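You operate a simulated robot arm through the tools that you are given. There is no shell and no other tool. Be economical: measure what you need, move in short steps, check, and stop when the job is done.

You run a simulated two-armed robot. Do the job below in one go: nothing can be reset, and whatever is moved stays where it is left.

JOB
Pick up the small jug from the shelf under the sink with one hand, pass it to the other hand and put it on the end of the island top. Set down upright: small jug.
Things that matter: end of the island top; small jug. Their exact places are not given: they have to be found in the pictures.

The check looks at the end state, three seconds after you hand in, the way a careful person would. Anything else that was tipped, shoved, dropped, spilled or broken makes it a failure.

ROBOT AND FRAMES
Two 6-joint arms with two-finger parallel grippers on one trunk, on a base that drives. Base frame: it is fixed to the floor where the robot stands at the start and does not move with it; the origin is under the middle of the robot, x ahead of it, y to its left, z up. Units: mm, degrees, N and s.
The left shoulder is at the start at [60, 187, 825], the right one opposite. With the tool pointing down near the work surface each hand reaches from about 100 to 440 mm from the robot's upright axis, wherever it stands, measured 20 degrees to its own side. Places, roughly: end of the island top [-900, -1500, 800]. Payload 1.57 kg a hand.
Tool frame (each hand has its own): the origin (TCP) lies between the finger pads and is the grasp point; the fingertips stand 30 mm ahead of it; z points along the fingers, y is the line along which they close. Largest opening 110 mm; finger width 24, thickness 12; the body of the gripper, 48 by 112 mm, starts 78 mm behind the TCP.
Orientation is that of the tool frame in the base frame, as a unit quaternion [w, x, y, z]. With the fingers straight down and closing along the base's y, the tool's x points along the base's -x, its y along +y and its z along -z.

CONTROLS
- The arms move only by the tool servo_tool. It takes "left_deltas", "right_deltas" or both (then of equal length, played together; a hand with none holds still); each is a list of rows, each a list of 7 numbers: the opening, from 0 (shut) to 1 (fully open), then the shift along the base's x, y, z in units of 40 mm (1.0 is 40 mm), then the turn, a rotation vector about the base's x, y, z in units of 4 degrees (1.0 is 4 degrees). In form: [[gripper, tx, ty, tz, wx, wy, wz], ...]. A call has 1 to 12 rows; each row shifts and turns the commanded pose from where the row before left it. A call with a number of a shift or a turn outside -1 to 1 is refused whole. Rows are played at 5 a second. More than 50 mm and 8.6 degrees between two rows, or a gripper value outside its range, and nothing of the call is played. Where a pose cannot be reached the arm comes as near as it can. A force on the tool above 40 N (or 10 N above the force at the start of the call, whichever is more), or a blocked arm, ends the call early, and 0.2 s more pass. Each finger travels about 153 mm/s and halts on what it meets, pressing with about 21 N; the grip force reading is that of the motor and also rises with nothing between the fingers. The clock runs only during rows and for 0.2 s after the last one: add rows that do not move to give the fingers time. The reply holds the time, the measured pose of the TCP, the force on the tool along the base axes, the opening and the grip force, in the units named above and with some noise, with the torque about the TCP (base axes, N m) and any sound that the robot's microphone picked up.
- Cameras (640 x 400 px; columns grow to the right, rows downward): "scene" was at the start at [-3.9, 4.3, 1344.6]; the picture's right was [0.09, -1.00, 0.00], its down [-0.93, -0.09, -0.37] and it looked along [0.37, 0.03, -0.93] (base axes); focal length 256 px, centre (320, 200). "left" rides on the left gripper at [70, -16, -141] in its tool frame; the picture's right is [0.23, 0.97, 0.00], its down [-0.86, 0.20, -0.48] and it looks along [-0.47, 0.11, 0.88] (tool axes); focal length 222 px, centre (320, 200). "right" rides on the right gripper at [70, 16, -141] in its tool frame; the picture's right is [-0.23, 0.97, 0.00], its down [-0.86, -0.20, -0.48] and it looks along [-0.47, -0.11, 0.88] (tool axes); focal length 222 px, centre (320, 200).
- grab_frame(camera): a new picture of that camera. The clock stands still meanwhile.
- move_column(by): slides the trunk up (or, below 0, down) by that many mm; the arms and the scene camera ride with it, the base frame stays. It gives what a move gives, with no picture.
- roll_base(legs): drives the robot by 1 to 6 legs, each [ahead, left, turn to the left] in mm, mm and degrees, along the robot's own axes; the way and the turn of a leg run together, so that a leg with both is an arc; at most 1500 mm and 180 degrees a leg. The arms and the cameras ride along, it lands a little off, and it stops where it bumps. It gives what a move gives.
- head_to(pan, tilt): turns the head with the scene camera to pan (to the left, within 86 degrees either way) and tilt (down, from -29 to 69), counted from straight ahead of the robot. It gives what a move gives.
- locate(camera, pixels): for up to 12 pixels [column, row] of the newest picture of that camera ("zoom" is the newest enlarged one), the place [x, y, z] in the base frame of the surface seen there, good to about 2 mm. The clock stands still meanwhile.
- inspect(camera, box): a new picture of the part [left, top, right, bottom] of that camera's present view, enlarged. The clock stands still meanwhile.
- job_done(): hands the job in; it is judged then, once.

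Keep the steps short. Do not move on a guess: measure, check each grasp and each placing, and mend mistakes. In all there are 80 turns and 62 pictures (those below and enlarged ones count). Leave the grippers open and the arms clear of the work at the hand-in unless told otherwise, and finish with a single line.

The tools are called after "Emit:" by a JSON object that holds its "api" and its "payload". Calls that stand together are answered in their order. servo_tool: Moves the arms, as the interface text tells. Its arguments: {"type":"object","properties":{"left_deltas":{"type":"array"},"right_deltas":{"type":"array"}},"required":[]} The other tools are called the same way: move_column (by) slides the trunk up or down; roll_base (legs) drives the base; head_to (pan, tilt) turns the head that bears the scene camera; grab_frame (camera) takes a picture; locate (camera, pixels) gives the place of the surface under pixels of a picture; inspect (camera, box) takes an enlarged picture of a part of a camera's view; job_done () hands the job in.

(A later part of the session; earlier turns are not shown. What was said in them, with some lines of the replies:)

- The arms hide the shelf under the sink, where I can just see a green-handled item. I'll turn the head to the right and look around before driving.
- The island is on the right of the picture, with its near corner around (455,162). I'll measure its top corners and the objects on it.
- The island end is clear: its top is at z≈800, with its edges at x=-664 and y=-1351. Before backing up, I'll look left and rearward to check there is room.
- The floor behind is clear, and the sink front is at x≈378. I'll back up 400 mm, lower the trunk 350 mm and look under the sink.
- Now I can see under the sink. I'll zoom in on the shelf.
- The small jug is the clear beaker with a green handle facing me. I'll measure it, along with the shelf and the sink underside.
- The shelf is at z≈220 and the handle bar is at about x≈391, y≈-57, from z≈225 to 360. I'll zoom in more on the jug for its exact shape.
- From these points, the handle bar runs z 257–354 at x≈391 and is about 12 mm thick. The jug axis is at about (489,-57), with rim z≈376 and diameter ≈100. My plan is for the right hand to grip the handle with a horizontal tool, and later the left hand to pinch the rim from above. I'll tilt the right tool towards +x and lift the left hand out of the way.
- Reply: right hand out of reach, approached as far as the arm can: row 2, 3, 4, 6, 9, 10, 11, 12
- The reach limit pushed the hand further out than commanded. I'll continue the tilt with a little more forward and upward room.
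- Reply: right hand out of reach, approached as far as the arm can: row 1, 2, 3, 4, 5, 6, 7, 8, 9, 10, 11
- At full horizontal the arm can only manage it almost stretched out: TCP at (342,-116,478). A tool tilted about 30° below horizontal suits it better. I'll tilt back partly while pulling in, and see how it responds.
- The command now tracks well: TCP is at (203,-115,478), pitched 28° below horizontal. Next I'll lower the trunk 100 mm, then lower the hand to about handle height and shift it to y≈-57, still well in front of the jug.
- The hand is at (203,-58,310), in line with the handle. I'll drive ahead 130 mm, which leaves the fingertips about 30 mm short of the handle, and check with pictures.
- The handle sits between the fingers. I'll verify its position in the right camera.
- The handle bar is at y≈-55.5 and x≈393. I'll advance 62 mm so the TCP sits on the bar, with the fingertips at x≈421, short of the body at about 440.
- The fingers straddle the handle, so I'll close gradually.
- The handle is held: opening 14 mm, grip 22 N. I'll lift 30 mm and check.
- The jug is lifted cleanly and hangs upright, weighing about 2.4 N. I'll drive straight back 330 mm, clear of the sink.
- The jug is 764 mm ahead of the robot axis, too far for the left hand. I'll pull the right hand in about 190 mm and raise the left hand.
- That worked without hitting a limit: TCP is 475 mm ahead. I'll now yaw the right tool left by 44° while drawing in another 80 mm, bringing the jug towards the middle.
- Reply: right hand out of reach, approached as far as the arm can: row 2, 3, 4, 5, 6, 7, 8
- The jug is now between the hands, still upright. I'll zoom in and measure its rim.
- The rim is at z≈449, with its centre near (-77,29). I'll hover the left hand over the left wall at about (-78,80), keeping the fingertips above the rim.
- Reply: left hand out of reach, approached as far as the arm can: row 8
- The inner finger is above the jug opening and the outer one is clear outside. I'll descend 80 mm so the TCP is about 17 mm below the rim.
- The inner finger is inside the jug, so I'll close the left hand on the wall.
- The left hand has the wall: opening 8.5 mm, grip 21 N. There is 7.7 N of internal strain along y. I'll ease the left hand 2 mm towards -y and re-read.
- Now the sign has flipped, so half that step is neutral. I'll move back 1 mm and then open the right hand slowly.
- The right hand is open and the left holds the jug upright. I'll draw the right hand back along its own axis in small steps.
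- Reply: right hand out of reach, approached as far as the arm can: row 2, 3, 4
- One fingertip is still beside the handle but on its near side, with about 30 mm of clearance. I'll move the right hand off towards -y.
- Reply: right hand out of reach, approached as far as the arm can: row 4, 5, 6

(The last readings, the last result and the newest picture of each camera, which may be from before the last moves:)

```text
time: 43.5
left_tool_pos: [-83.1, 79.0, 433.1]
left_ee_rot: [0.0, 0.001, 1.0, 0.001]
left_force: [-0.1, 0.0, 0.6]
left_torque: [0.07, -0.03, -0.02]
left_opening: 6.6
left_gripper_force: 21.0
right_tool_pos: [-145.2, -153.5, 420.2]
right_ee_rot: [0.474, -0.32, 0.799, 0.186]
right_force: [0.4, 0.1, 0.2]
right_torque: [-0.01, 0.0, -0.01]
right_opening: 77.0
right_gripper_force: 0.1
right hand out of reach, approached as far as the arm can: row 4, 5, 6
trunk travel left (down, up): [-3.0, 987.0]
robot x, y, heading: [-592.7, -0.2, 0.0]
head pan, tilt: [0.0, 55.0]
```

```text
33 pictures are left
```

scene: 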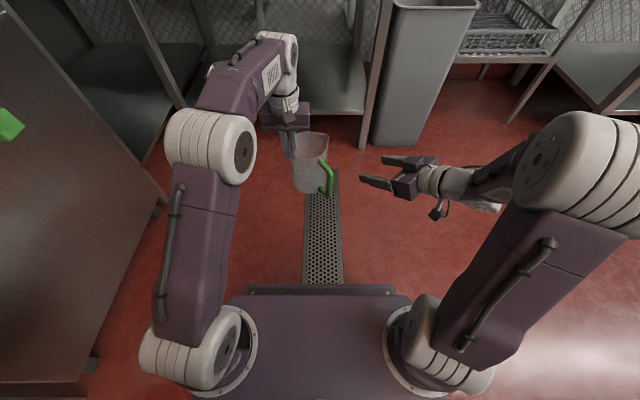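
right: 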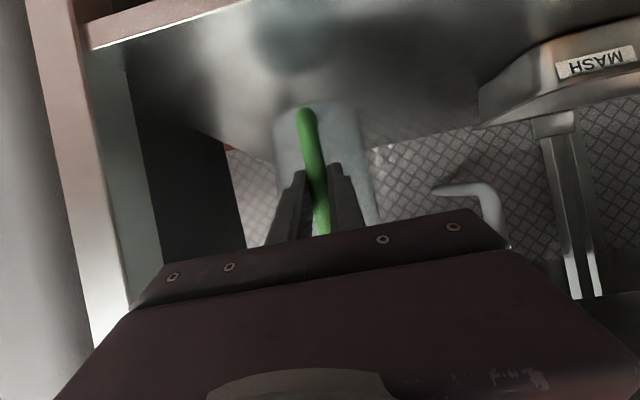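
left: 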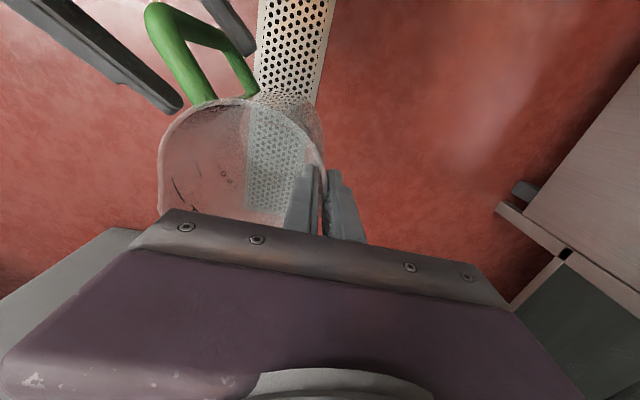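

The handover is done. I'll fold the right hand to pointing down and draw both hands in a bit for driving.

Emit:
{"api": "servo_tool", "payload": {"right_deltas": [[0.7, 0, -0.1, 0.1, -0.69, 0.72, 0], [0.7, 0, -0.1, 0.1, -0.69, 0.72, 0], [0.7, 0, -0.1, 0.1, -0.69, 0.72, 0], [0.7, -0.3, -0.1, 0.1, -0.69, 0.72, 0], [0.7, -0.3, -0.1, 0.1, -0.69, 0.72, 0], [0.7, -0.3, -0.1, 0.1, -0.69, 0.72, 0], [0.7, -0.3, -0.1, 0.1, -0.69, 0.72, 0], [0.7, -0.3, -0.1, 0.1, -0.69, 0.72, 0], [0.7, -0.3, -0.1, 0.1, -0.69, 0.72, 0], [0.7, -0.3, 0, 0.1, -0.69, 0.72, 0], [0.7, -0.3, 0, 0.1, -0.69, 0.72, 0], [0.7, -0.3, 0, 0.1, -0.69, 0.72, 0]], "left_deltas": [[0, -0.2, 0.05, 0.1, 0, 0, 0], [0, -0.2, 0.05, 0.1, 0, 0, 0], [0, -0.2, 0.05, 0.1, 0, 0, 0], [0, -0.2, 0.05, 0.1, 0, 0, 0], [0, -0.2, 0.05, 0.1, 0, 0, 0], [0, -0.2, 0.05, 0.1, 0, 0, 0], [0, -0.2, 0.05, 0.1, 0, 0, 0], [0, -0.2, 0.05, 0.1, 0, 0, 0], [0, -0.2, 0.05, 0.1, 0, 0, 0], [0, -0.2, 0.05, 0.1, 0, 0, 0], [0, -0.2, 0.05, 0.1, 0, 0, 0], [0, -0.2, 0.05, 0.1, 0, 0, 0]]}}

Emit:
{"api": "grab_frame", "payload": {"camera": "scene"}}

```text
time: 46.1
left_tool_pos: [-177.4, 104.1, 482.1]
left_ee_rot: [0.0, 0.001, 1.0, 0.001]
left_force: [-0.8, -0.4, -0.6]
left_torque: [0.06, -0.04, -0.03]
left_opening: 6.3
left_gripper_force: 21.1
right_tool_pos: [-252.8, -189.3, 438.3]
right_ee_rot: [0.122, -0.371, 0.919, 0.054]
right_force: [-0.1, 0.4, 0.4]
right_torque: [0.01, -0.03, 0.02]
right_opening: 76.8
right_gripper_force: 0.0
right hand out of reach, approached as far as the arm can: row 11, 12
trunk travel left (down, up): [-3.0, 987.0]
robot x, y, heading: [-590.2, 0.6, 0.0]
head pan, tilt: [0.0, 55.0]
```

```text
32 pictures are left
```

scene: 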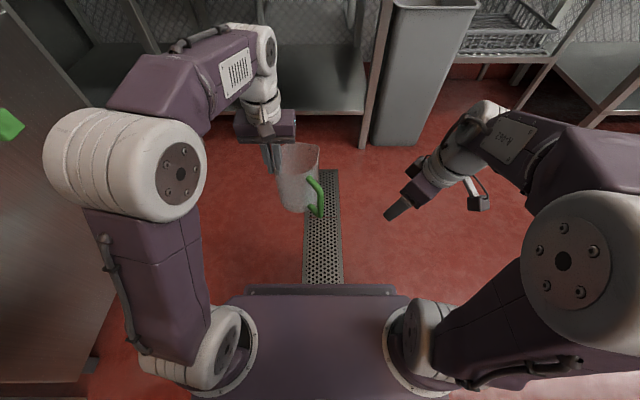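

The jug is secure. The area is open, so I'll turn right 90° towards the island end, raise the trunk 540 mm and look ahead.

Emit:
{"api": "roll_base", "payload": {"legs": [[0, 0, -90]]}}

Emit:
{"api": "move_column", "payload": {"by": 540}}

Emit:
{"api": "head_to", "payload": {"pan": 0, "tilt": 35}}

Emit:
{"api": "grab_frame", "payload": {"camera": "scene"}}

```text
time: 50.3
left_tool_pos: [-480.0, -411.9, 482.7]
left_ee_rot: [0.001, 0.701, 0.713, 0.001]
left_force: [-0.2, -0.4, -2.3]
left_torque: [-0.03, -0.08, 0.02]
left_opening: 6.6
left_gripper_force: 21.0
right_tool_pos: [-773.8, -343.8, 438.6]
right_ee_rot: [0.127, 0.379, 0.916, -0.047]
right_force: [-0.3, 0.3, -0.8]
right_torque: [-0.03, 0.01, -0.01]
right_opening: 76.9
right_gripper_force: 0.0
trunk travel left (down, up): [-3.0, 987.0]
robot x, y, heading: [-586.5, -1.7, -89.0]
head pan, tilt: [0.0, 55.0]
```

```text
refused: 540 is not a number from -400 to 400
```

```text
time: 51.1
left_tool_pos: [-478.8, -411.6, 481.4]
left_ee_rot: [0.0, 0.701, 0.714, 0.0]
left_force: [0.2, -0.4, -1.3]
left_torque: [0.0, -0.08, 0.01]
left_opening: 6.3
left_gripper_force: 20.8
right_tool_pos: [-773.4, -342.7, 439.9]
right_ee_rot: [0.127, 0.379, 0.916, -0.046]
right_force: [-0.3, 0.7, -0.1]
right_torque: [0.01, 0.0, 0.01]
right_opening: 77.2
right_gripper_force: 0.1
trunk travel left (down, up): [-3.0, 987.0]
robot x, y, heading: [-589.1, -1.2, -89.1]
head pan, tilt: [0.0, 35.0]
```

```text
31 pictures are left
```

scene: 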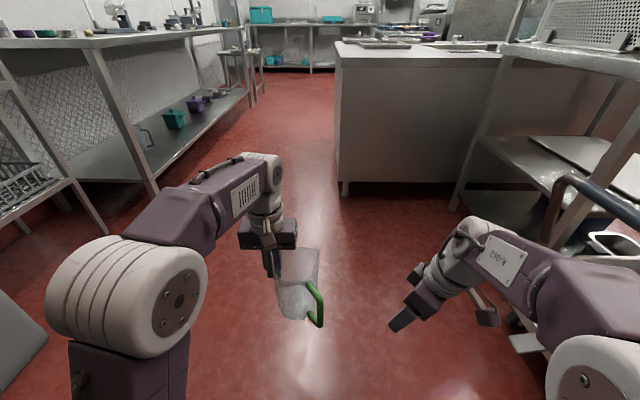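

A table and a cart stand to the right. I'll measure them and the lane up to the island.

Emit:
{"api": "locate", "payload": {"camera": "scene", "pixels": [[565, 180], [525, 343], [458, 208], [605, 240], [500, 60], [345, 190], [600, 45], [545, 215], [490, 140], [345, 42], [560, 290], [620, 60]]}}

Emit:
{"api": "move_column", "payload": {"by": 400}}

Emit:
{"api": "move_column", "payload": {"by": 140}}

Emit:
{"api": "head_to", "payload": {"pan": -30, "tilt": 40}}

Emit:
{"api": "grab_frame", "payload": {"camera": "scene"}}

```text
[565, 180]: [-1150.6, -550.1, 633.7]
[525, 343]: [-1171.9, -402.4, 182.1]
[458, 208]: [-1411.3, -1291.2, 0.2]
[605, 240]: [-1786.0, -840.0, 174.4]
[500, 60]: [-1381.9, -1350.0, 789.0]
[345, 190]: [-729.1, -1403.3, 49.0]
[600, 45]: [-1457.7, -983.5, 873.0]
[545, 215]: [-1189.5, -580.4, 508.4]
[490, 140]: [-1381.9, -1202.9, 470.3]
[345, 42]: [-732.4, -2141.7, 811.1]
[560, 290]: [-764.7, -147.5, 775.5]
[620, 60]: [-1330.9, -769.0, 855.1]
```

```text
time: 54.9
left_tool_pos: [-479.5, -412.2, 882.0]
left_ee_rot: [0.001, 0.701, 0.713, 0.001]
left_force: [0.1, 0.2, -1.5]
left_torque: [0.0, -0.04, 0.02]
left_opening: 6.5
left_gripper_force: 20.9
right_tool_pos: [-774.4, -342.6, 838.6]
right_ee_rot: [0.127, 0.379, 0.916, -0.047]
right_force: [0.0, 0.9, -0.6]
right_torque: [0.01, 0.01, 0.01]
right_opening: 77.0
right_gripper_force: 0.0
trunk travel left (down, up): [-403.0, 587.0]
robot x, y, heading: [-591.9, 0.9, -89.3]
head pan, tilt: [0.0, 35.0]
```

```text
time: 56.6
left_tool_pos: [-480.1, -412.6, 1021.8]
left_ee_rot: [0.001, 0.701, 0.713, 0.0]
left_force: [0.3, 0.0, -0.9]
left_torque: [-0.05, -0.07, 0.02]
left_opening: 6.6
left_gripper_force: 21.3
right_tool_pos: [-774.0, -342.5, 979.3]
right_ee_rot: [0.127, 0.379, 0.916, -0.047]
right_force: [1.2, 0.9, -0.4]
right_torque: [0.02, -0.01, 0.04]
right_opening: 77.1
right_gripper_force: 0.1
trunk travel left (down, up): [-543.0, 447.0]
robot x, y, heading: [-593.3, -3.0, -89.1]
head pan, tilt: [0.0, 35.0]
```

```text
time: 57.5
left_tool_pos: [-480.8, -411.9, 1022.0]
left_ee_rot: [0.001, 0.701, 0.713, 0.001]
left_force: [0.2, 0.1, -2.2]
left_torque: [0.0, -0.1, 0.0]
left_opening: 6.3
left_gripper_force: 20.7
right_tool_pos: [-774.7, -342.9, 979.0]
right_ee_rot: [0.126, 0.379, 0.916, -0.047]
right_force: [-0.1, 0.4, 0.6]
right_torque: [0.03, 0.03, -0.01]
right_opening: 76.9
right_gripper_force: 0.0
trunk travel left (down, up): [-543.0, 447.0]
robot x, y, heading: [-589.2, -3.0, -88.9]
head pan, tilt: [-30.0, 40.0]
```

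```text
30 pictures are left
```

scene: 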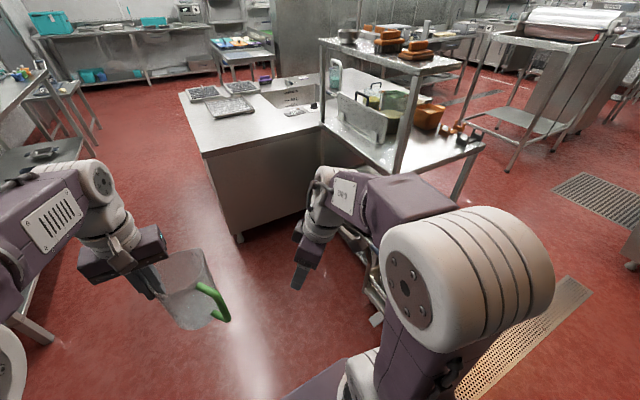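

The lane is clear: island end panel at y≈-1403, side table at x<-1380, and a cart corner at x≈-1150, y≈-550, which I'll pass well to its left. I'll drive ahead 950 mm first and only then strafe right.

Emit:
{"api": "roll_base", "payload": {"legs": [[950, 0, 0]]}}

Emit:
{"api": "head_to", "payload": {"pan": -40, "tilt": 50}}

Emit:
{"api": "grab_frame", "payload": {"camera": "scene"}}

```text
time: 62.5
left_tool_pos: [-468.5, -1360.3, 1021.1]
left_ee_rot: [0.001, 0.701, 0.713, 0.0]
left_force: [0.9, -0.5, -1.4]
left_torque: [0.01, -0.06, 0.02]
left_opening: 6.6
left_gripper_force: 20.8
right_tool_pos: [-761.0, -1289.0, 980.0]
right_ee_rot: [0.127, 0.379, 0.915, -0.047]
right_force: [-0.6, -0.3, -0.3]
right_torque: [-0.01, -0.03, 0.0]
right_opening: 77.1
right_gripper_force: 0.0
trunk travel left (down, up): [-543.0, 447.0]
robot x, y, heading: [-577.3, -949.1, -89.2]
head pan, tilt: [-30.0, 40.0]
```

```text
time: 63.2
left_tool_pos: [-466.9, -1359.2, 1021.5]
left_ee_rot: [0.001, 0.703, 0.712, 0.001]
left_force: [-0.7, -0.7, -2.5]
left_torque: [-0.02, -0.07, -0.03]
left_opening: 6.3
left_gripper_force: 21.1
right_tool_pos: [-760.8, -1289.5, 979.9]
right_ee_rot: [0.127, 0.38, 0.915, -0.047]
right_force: [-0.3, -0.6, -0.5]
right_torque: [-0.01, 0.01, -0.02]
right_opening: 76.9
right_gripper_force: 0.0
trunk travel left (down, up): [-543.0, 447.0]
robot x, y, heading: [-580.5, -946.3, -89.1]
head pan, tilt: [-40.0, 50.0]
```

```text
29 pictures are left
```

scene: 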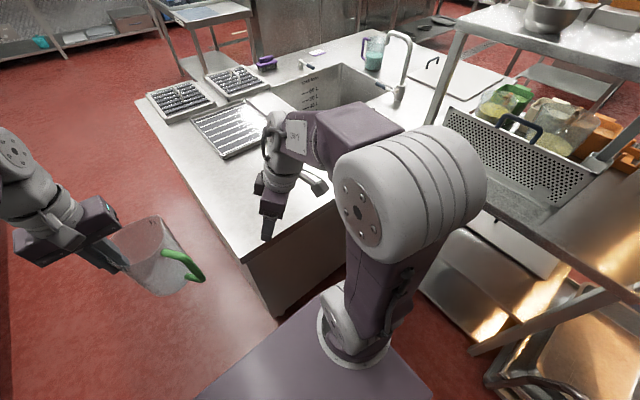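

I'll check the clearance on the right before strafing.

Emit:
{"api": "locate", "payload": {"camera": "scene", "pixels": [[472, 350], [490, 385], [500, 195], [440, 135], [430, 90], [225, 157], [420, 260], [540, 355], [600, 215], [245, 255], [462, 32], [640, 75]]}}

```text
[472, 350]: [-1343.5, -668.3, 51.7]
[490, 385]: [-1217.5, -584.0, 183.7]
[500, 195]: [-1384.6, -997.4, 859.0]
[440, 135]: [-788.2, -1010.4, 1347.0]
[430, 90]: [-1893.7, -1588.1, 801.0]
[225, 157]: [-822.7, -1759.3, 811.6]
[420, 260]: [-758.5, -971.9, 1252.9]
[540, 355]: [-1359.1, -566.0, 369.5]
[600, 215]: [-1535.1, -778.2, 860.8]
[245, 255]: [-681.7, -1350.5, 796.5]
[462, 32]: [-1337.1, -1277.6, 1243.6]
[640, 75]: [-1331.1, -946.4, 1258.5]
```

Clear: the upper shelf edge is at x≈-1331 and my right elbow will reach only about -1200. I'll strafe right 310 mm, then go ahead 110 mm.

Emit:
{"api": "roll_base", "payload": {"legs": [[0, -310, 0], [110, 0, 0]]}}

Emit:
{"api": "head_to", "payload": {"pan": 0, "tilt": 50}}

Emit:
{"api": "grab_frame", "payload": {"camera": "scene"}}

```text
time: 66.1
left_tool_pos: [-772.7, -1475.6, 1021.6]
left_ee_rot: [0.0, 0.701, 0.713, 0.0]
left_force: [0.1, -0.6, -0.7]
left_torque: [-0.01, -0.09, -0.02]
left_opening: 6.7
left_gripper_force: 20.7
right_tool_pos: [-1067.0, -1405.8, 978.8]
right_ee_rot: [0.127, 0.379, 0.915, -0.047]
right_force: [-0.6, -0.3, 0.3]
right_torque: [0.0, -0.03, 0.02]
right_opening: 76.9
right_gripper_force: 0.0
trunk travel left (down, up): [-543.0, 447.0]
robot x, y, heading: [-881.0, -1060.2, -89.0]
head pan, tilt: [-40.0, 50.0]
```

```text
time: 67.2
left_tool_pos: [-772.8, -1475.6, 1021.4]
left_ee_rot: [0.001, 0.701, 0.713, 0.0]
left_force: [0.0, -0.5, -1.4]
left_torque: [0.0, -0.07, 0.0]
left_opening: 6.3
left_gripper_force: 20.8
right_tool_pos: [-1066.8, -1404.2, 979.8]
right_ee_rot: [0.127, 0.379, 0.916, -0.047]
right_force: [-0.1, 1.3, 0.2]
right_torque: [-0.01, -0.01, 0.03]
right_opening: 77.1
right_gripper_force: 0.0
trunk travel left (down, up): [-543.0, 447.0]
robot x, y, heading: [-884.7, -1063.7, -89.1]
head pan, tilt: [0.0, 50.0]
```

```text
28 pictures are left
```

scene: 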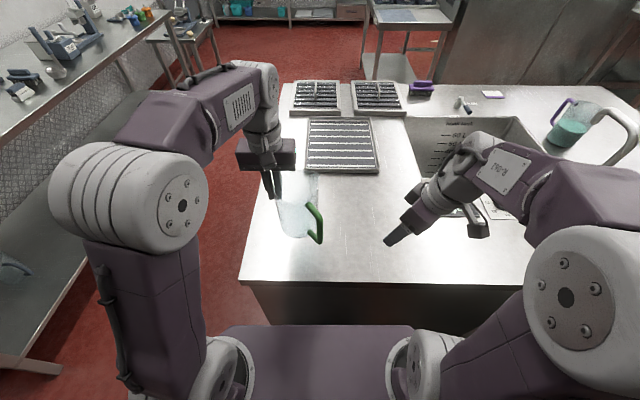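

The jug is above the island end. I'll check that it is upright and measure its bottom.

Emit:
{"api": "inspect", "payload": {"camera": "scene", "box": [230, 130, 390, 260]}}

Emit:
{"api": "grab_frame", "payload": {"camera": "right"}}

Emit:
{"api": "grab_frame", "payload": {"camera": "left"}}

```text
3.08 times, centred on (310, 195) of scene
```

zoom: 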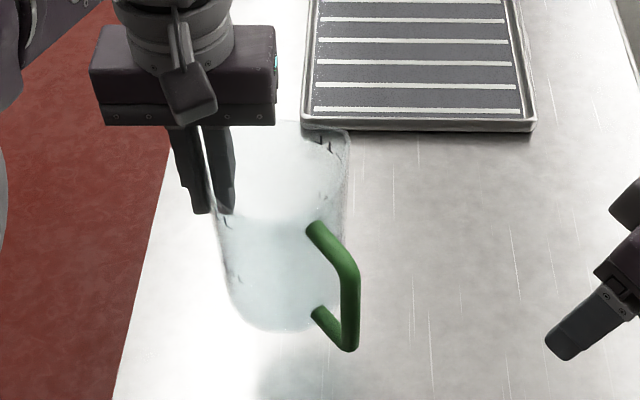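

```text
26 pictures are left
```

right: 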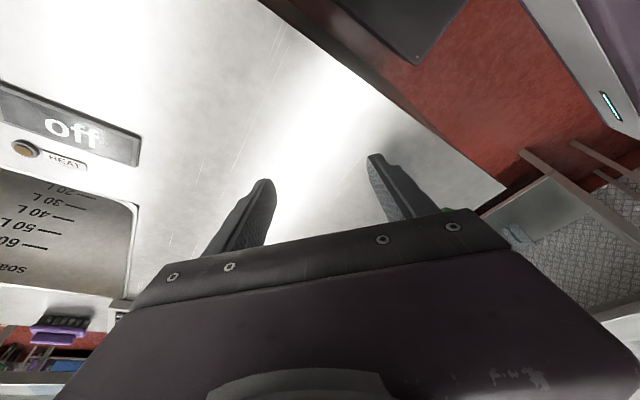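

```text
25 pictures are left
```

left: 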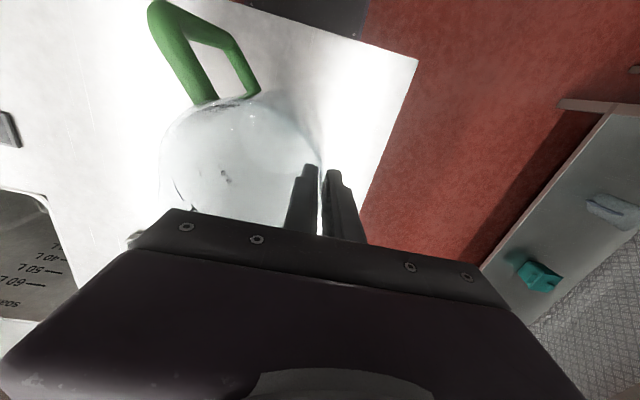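

Emit:
{"api": "locate", "payload": {"camera": "zoom", "pixels": [[351, 275], [350, 295], [349, 320], [348, 345], [312, 228], [335, 250], [320, 316]]}}

```text
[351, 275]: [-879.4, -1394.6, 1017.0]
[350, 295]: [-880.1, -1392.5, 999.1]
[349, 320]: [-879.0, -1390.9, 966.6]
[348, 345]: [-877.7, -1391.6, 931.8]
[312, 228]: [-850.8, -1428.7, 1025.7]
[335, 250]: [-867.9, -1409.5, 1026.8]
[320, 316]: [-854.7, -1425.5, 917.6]
```

The handle bar is vertical to within about 1°. The jug bottom is at z≈886 and the top at ≈800. I'll shift 40 mm inward and 25 mm deeper, then descend 72 mm to just above the top.

Emit:
{"api": "servo_tool", "payload": {"left_deltas": [[0, -0.25, -0.16, 0, 0, 0, 0], [0, -0.25, -0.16, 0, 0, 0, 0], [0, -0.25, -0.16, 0, 0, 0, 0], [0, -0.25, -0.15, 0, 0, 0, 0], [0, 0, 0, -0.3, 0, 0, 0], [0, 0, 0, -0.3, 0, 0, 0], [0, 0, 0, -0.3, 0, 0, 0], [0, 0, 0, -0.3, 0, 0, 0], [0, 0, 0, -0.3, 0, 0, 0], [0, 0, 0, -0.3, 0, 0, 0], [0, 0, 0, 0, 0, 0, 0]]}}

Emit:
{"api": "inspect", "payload": {"camera": "scene", "box": [230, 130, 390, 260]}}

Emit:
{"api": "locate", "payload": {"camera": "zoom", "pixels": [[370, 285], [560, 250], [450, 350]]}}

```text
time: 69.6
left_tool_pos: [-812.0, -1500.8, 949.9]
left_ee_rot: [0.001, 0.701, 0.713, 0.001]
left_force: [0.4, 0.1, -1.8]
left_torque: [-0.04, -0.07, 0.03]
left_opening: 6.3
left_gripper_force: 21.3
right_tool_pos: [-1068.4, -1404.3, 978.9]
right_ee_rot: [0.126, 0.379, 0.916, -0.047]
right_force: [0.0, 0.2, 0.2]
right_torque: [0.01, -0.02, -0.01]
right_opening: 77.0
right_gripper_force: 0.0
trunk travel left (down, up): [-543.0, 447.0]
robot x, y, heading: [-881.8, -1066.0, -89.0]
head pan, tilt: [0.0, 50.0]
```

```text
3.08 times, centred on (310, 195) of scene
```

zoom: 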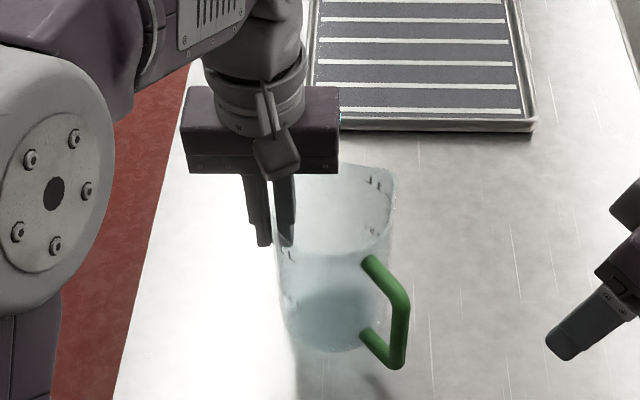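

```text
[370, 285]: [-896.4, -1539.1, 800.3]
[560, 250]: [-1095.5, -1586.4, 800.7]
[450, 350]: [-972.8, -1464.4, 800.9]
```

The jug bottom should be about 14 mm above the surface at z=800.5. I'll descend in 2 mm steps, watching the force.

Emit:
{"api": "servo_tool", "payload": {"left_deltas": [[0, 0, 0, -0.06, 0, 0, 0], [0, 0, 0, -0.06, 0, 0, 0], [0, 0, 0, -0.06, 0, 0, 0], [0, 0, 0, -0.06, 0, 0, 0], [0, 0, 0, -0.05, 0, 0, 0], [0, 0, 0, 0, 0, 0, 0]]}}

```text
time: 71.0
left_tool_pos: [-812.7, -1500.8, 938.0]
left_ee_rot: [0.001, 0.701, 0.713, 0.001]
left_force: [0.2, -0.5, -0.9]
left_torque: [-0.03, -0.1, 0.02]
left_opening: 6.6
left_gripper_force: 21.0
right_tool_pos: [-1066.4, -1404.5, 979.7]
right_ee_rot: [0.127, 0.379, 0.915, -0.047]
right_force: [-0.2, -0.3, -0.5]
right_torque: [0.0, 0.0, -0.01]
right_opening: 76.9
right_gripper_force: 0.1
trunk travel left (down, up): [-543.0, 447.0]
robot x, y, heading: [-884.9, -1065.3, -89.2]
head pan, tilt: [0.0, 50.0]
```

Emit:
{"api": "servo_tool", "payload": {"left_deltas": [[0, 0, 0, -0.04, 0, 0, 0], [0, 0, 0, 0, 0, 0, 0]]}}

Emit:
{"api": "servo_tool", "payload": {"left_deltas": [[0, 0, 0, -0.03, 0, 0, 0], [0, 0, 0, 0, 0, 0, 0]]}}

```text
time: 71.6
left_tool_pos: [-812.4, -1500.2, 936.8]
left_ee_rot: [0.001, 0.701, 0.713, 0.0]
left_force: [0.8, 0.2, -1.9]
left_torque: [-0.03, -0.08, 0.01]
left_opening: 6.5
left_gripper_force: 20.4
right_tool_pos: [-1067.9, -1405.7, 978.5]
right_ee_rot: [0.127, 0.379, 0.916, -0.047]
right_force: [-0.1, 0.4, 0.0]
right_torque: [0.0, 0.0, 0.03]
right_opening: 77.2
right_gripper_force: 0.0
trunk travel left (down, up): [-543.0, 447.0]
robot x, y, heading: [-883.6, -1062.8, -88.8]
head pan, tilt: [0.0, 50.0]
```

```text
time: 72.2
left_tool_pos: [-812.1, -1499.5, 936.3]
left_ee_rot: [0.001, 0.701, 0.713, 0.0]
left_force: [0.3, -0.2, -1.9]
left_torque: [-0.01, -0.09, 0.01]
left_opening: 6.6
left_gripper_force: 21.1
right_tool_pos: [-1067.0, -1405.8, 979.0]
right_ee_rot: [0.127, 0.378, 0.916, -0.047]
right_force: [-0.5, 0.1, -0.7]
right_torque: [0.03, -0.04, -0.01]
right_opening: 76.9
right_gripper_force: 0.0
trunk travel left (down, up): [-543.0, 447.0]
robot x, y, heading: [-881.2, -1064.1, -89.3]
head pan, tilt: [0.0, 50.0]
```

There is no contact yet, so I'll continue down in millimetre steps.

Emit:
{"api": "servo_tool", "payload": {"left_deltas": [[0, 0, 0, -0.04, 0, 0, 0], [0, 0, 0, 0, 0, 0, 0]]}}

Emit:
{"api": "servo_tool", "payload": {"left_deltas": [[0, 0, 0, -0.04, 0, 0, 0], [0, 0, 0, 0, 0, 0, 0]]}}

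Emit:
{"api": "inspect", "payload": {"camera": "scene", "box": [270, 170, 370, 250]}}

```text
time: 72.8
left_tool_pos: [-811.6, -1499.3, 935.3]
left_ee_rot: [0.001, 0.701, 0.713, -0.002]
left_force: [3.4, -3.3, 11.9]
left_torque: [0.2, 0.21, 0.02]
left_opening: 6.7
left_gripper_force: 21.0
right_tool_pos: [-1067.3, -1404.9, 980.7]
right_ee_rot: [0.127, 0.378, 0.916, -0.046]
right_force: [0.0, 0.3, -0.3]
right_torque: [-0.01, -0.02, -0.04]
right_opening: 77.2
right_gripper_force: 0.1
trunk travel left (down, up): [-543.0, 447.0]
robot x, y, heading: [-888.0, -1059.5, -89.0]
head pan, tilt: [0.0, 50.0]
```

```text
time: 73.4
left_tool_pos: [-811.4, -1498.9, 934.0]
left_ee_rot: [0.001, 0.702, 0.712, 0.0]
left_force: [2.7, -3.5, 15.6]
left_torque: [-0.06, 0.27, 0.1]
left_opening: 6.9
left_gripper_force: 21.6
right_tool_pos: [-1067.4, -1404.9, 979.4]
right_ee_rot: [0.126, 0.378, 0.916, -0.048]
right_force: [0.1, -0.5, -0.8]
right_torque: [0.0, 0.0, 0.0]
right_opening: 77.0
right_gripper_force: 0.1
trunk travel left (down, up): [-543.0, 447.0]
robot x, y, heading: [-885.4, -1061.0, -89.1]
head pan, tilt: [0.0, 50.0]
```

```text
5.00 times, centred on (320, 210) of scene
```

zoom: 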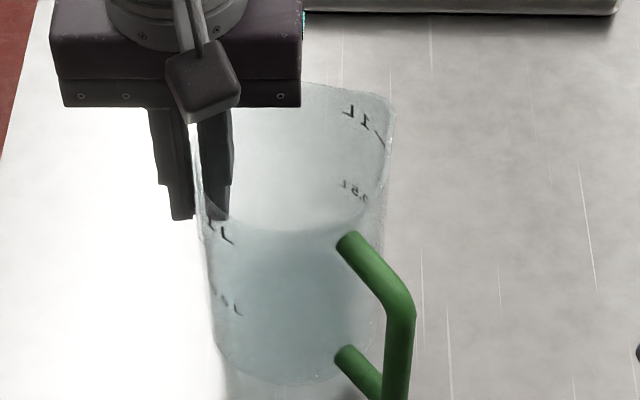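

The jug is standing, with 15 N pressing up. I'll relieve 1.2 mm and then open the left hand slowly.

Emit:
{"api": "servo_tool", "payload": {"left_deltas": [[0, 0, 0, 0.03, 0, 0, 0], [0, 0, 0, 0, 0, 0, 0], [0.1, 0, 0, 0, 0, 0, 0], [0.2, 0, 0, 0, 0, 0, 0], [0.35, 0, 0, 0, 0, 0, 0], [0.5, 0, 0, 0, 0, 0, 0], [0.6, 0, 0, 0, 0, 0, 0], [0.6, 0, 0, 0, 0, 0, 0]]}}

Emit:
{"api": "grab_frame", "payload": {"camera": "left"}}

Emit:
{"api": "inspect", "payload": {"camera": "scene", "box": [250, 150, 380, 255]}}

```text
time: 75.2
left_tool_pos: [-813.2, -1499.2, 934.1]
left_ee_rot: [0.001, 0.701, 0.713, 0.002]
left_force: [0.0, 0.3, -0.3]
left_torque: [0.02, 0.02, 0.04]
left_opening: 66.2
left_gripper_force: 0.0
right_tool_pos: [-1066.9, -1406.1, 979.9]
right_ee_rot: [0.126, 0.379, 0.915, -0.047]
right_force: [0.5, -0.2, 0.1]
right_torque: [-0.01, -0.03, 0.02]
right_opening: 77.1
right_gripper_force: 0.0
trunk travel left (down, up): [-543.0, 447.0]
robot x, y, heading: [-887.1, -1064.6, -89.0]
head pan, tilt: [0.0, 50.0]
```

```text
22 pictures are left
```

left: 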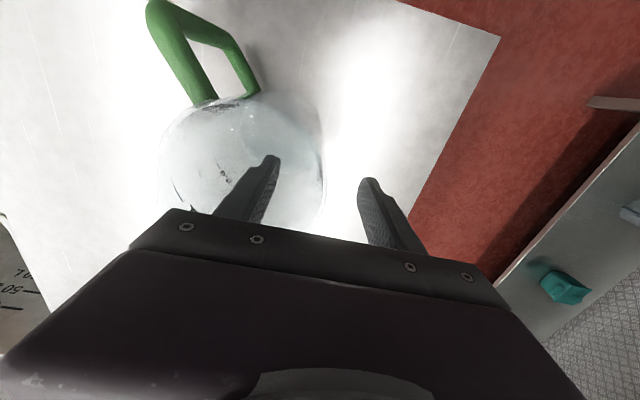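

```text
3.81 times, centred on (315, 202) of scene
```

zoom: 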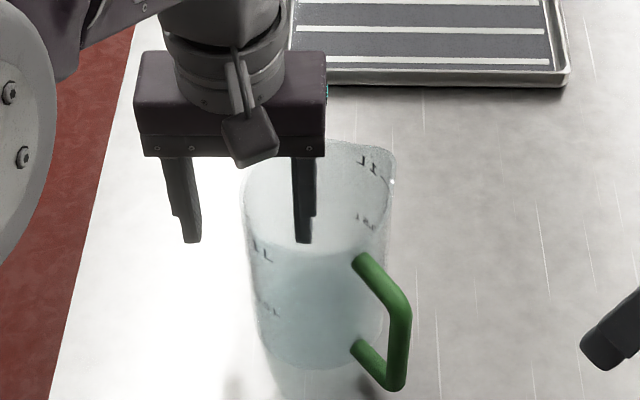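

The jug stands free with both fingers off the wall. I'll raise the left hand straight up 120 mm, then back and to the left.

Emit:
{"api": "servo_tool", "payload": {"left_deltas": [[0.6, 0, 0, 0.5, 0, 0, 0], [0.6, 0, 0, 0.5, 0, 0, 0], [0.6, 0, 0, 0.5, 0, 0, 0], [0.6, 0, 0, 0.5, 0, 0, 0], [0.6, 0, 0, 0.5, 0, 0, 0], [0.6, 0, 0, 0.5, 0, 0, 0]]}}

Emit:
{"api": "inspect", "payload": {"camera": "scene", "box": [250, 150, 380, 255]}}

```text
time: 76.6
left_tool_pos: [-811.8, -1500.5, 1053.7]
left_ee_rot: [0.0, 0.701, 0.714, 0.0]
left_force: [0.0, 0.5, 0.4]
left_torque: [0.02, 0.04, -0.01]
left_opening: 66.2
left_gripper_force: 0.0
right_tool_pos: [-1066.3, -1405.6, 979.2]
right_ee_rot: [0.127, 0.379, 0.916, -0.047]
right_force: [0.3, 0.0, -0.2]
right_torque: [0.0, 0.03, -0.01]
right_opening: 76.9
right_gripper_force: 0.0
trunk travel left (down, up): [-543.0, 447.0]
robot x, y, heading: [-883.1, -1064.0, -89.1]
head pan, tilt: [0.0, 50.0]
```

```text
3.81 times, centred on (315, 202) of scene
```

zoom: 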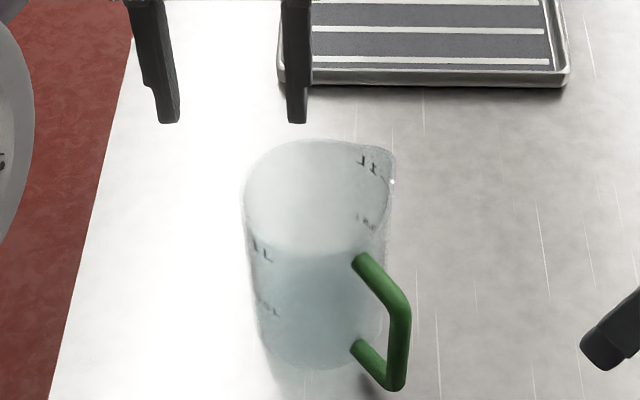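

The jug stands upright and alone. I'll move the left hand aside, open both grippers and back the base off 250 mm.

Emit:
{"api": "servo_tool", "payload": {"left_deltas": [[1, 0.5, 0, 0.3, 0, 0, 0], [1, 0.5, 0, 0.3, 0, 0, 0], [1, 0.5, 0, 0, 0, 0, 0], [1, 0.5, 0, 0, 0, 0, 0]], "right_deltas": [[1, 0, 0, 0, 0, 0, 0], [1, 0, 0, 0, 0, 0, 0], [1, 0, 0, 0, 0, 0, 0], [1, 0, 0, 0, 0, 0, 0]]}}

Emit:
{"api": "roll_base", "payload": {"legs": [[-250, 0, 0]]}}

Emit:
{"api": "grab_frame", "payload": {"camera": "scene"}}

```text
time: 77.6
left_tool_pos: [-731.8, -1500.7, 1077.8]
left_ee_rot: [0.0, 0.701, 0.713, 0.0]
left_force: [-0.3, -1.1, 0.0]
left_torque: [-0.03, -0.03, 0.01]
left_opening: 110.1
left_gripper_force: 0.0
right_tool_pos: [-1066.0, -1405.7, 979.3]
right_ee_rot: [0.127, 0.378, 0.916, -0.047]
right_force: [0.7, 0.1, -0.6]
right_torque: [-0.02, 0.03, 0.02]
right_opening: 110.2
right_gripper_force: 0.0
trunk travel left (down, up): [-543.0, 447.0]
robot x, y, heading: [-886.8, -1064.2, -89.2]
head pan, tilt: [0.0, 50.0]
```

```text
time: 79.4
left_tool_pos: [-736.7, -1251.3, 1078.6]
left_ee_rot: [0.001, 0.701, 0.713, 0.0]
left_force: [0.4, 1.0, 0.4]
left_torque: [-0.03, 0.04, 0.04]
left_opening: 110.2
left_gripper_force: 0.0
right_tool_pos: [-1072.1, -1156.2, 978.3]
right_ee_rot: [0.126, 0.379, 0.916, -0.046]
right_force: [0.4, -0.4, -0.6]
right_torque: [0.0, 0.01, -0.02]
right_opening: 110.2
right_gripper_force: 0.0
trunk travel left (down, up): [-543.0, 447.0]
robot x, y, heading: [-889.8, -812.6, -89.2]
head pan, tilt: [0.0, 50.0]
```

```text
19 pictures are left
```

scene: 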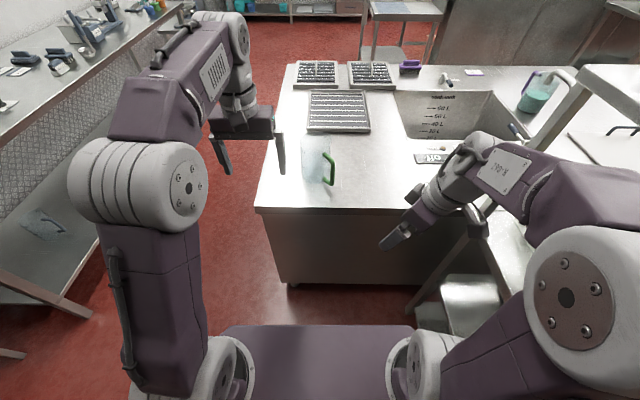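

The jug stands upright on the island end, nothing else has moved, and both hands are open and clear. I'll hand in.

Emit:
{"api": "job_done", "payload": {}}

```text
The job is handed in.
```

The small jug was picked up from under the sink with the right hand, passed to the left, and set down upright on the end of the island top at about (-860, -1500).
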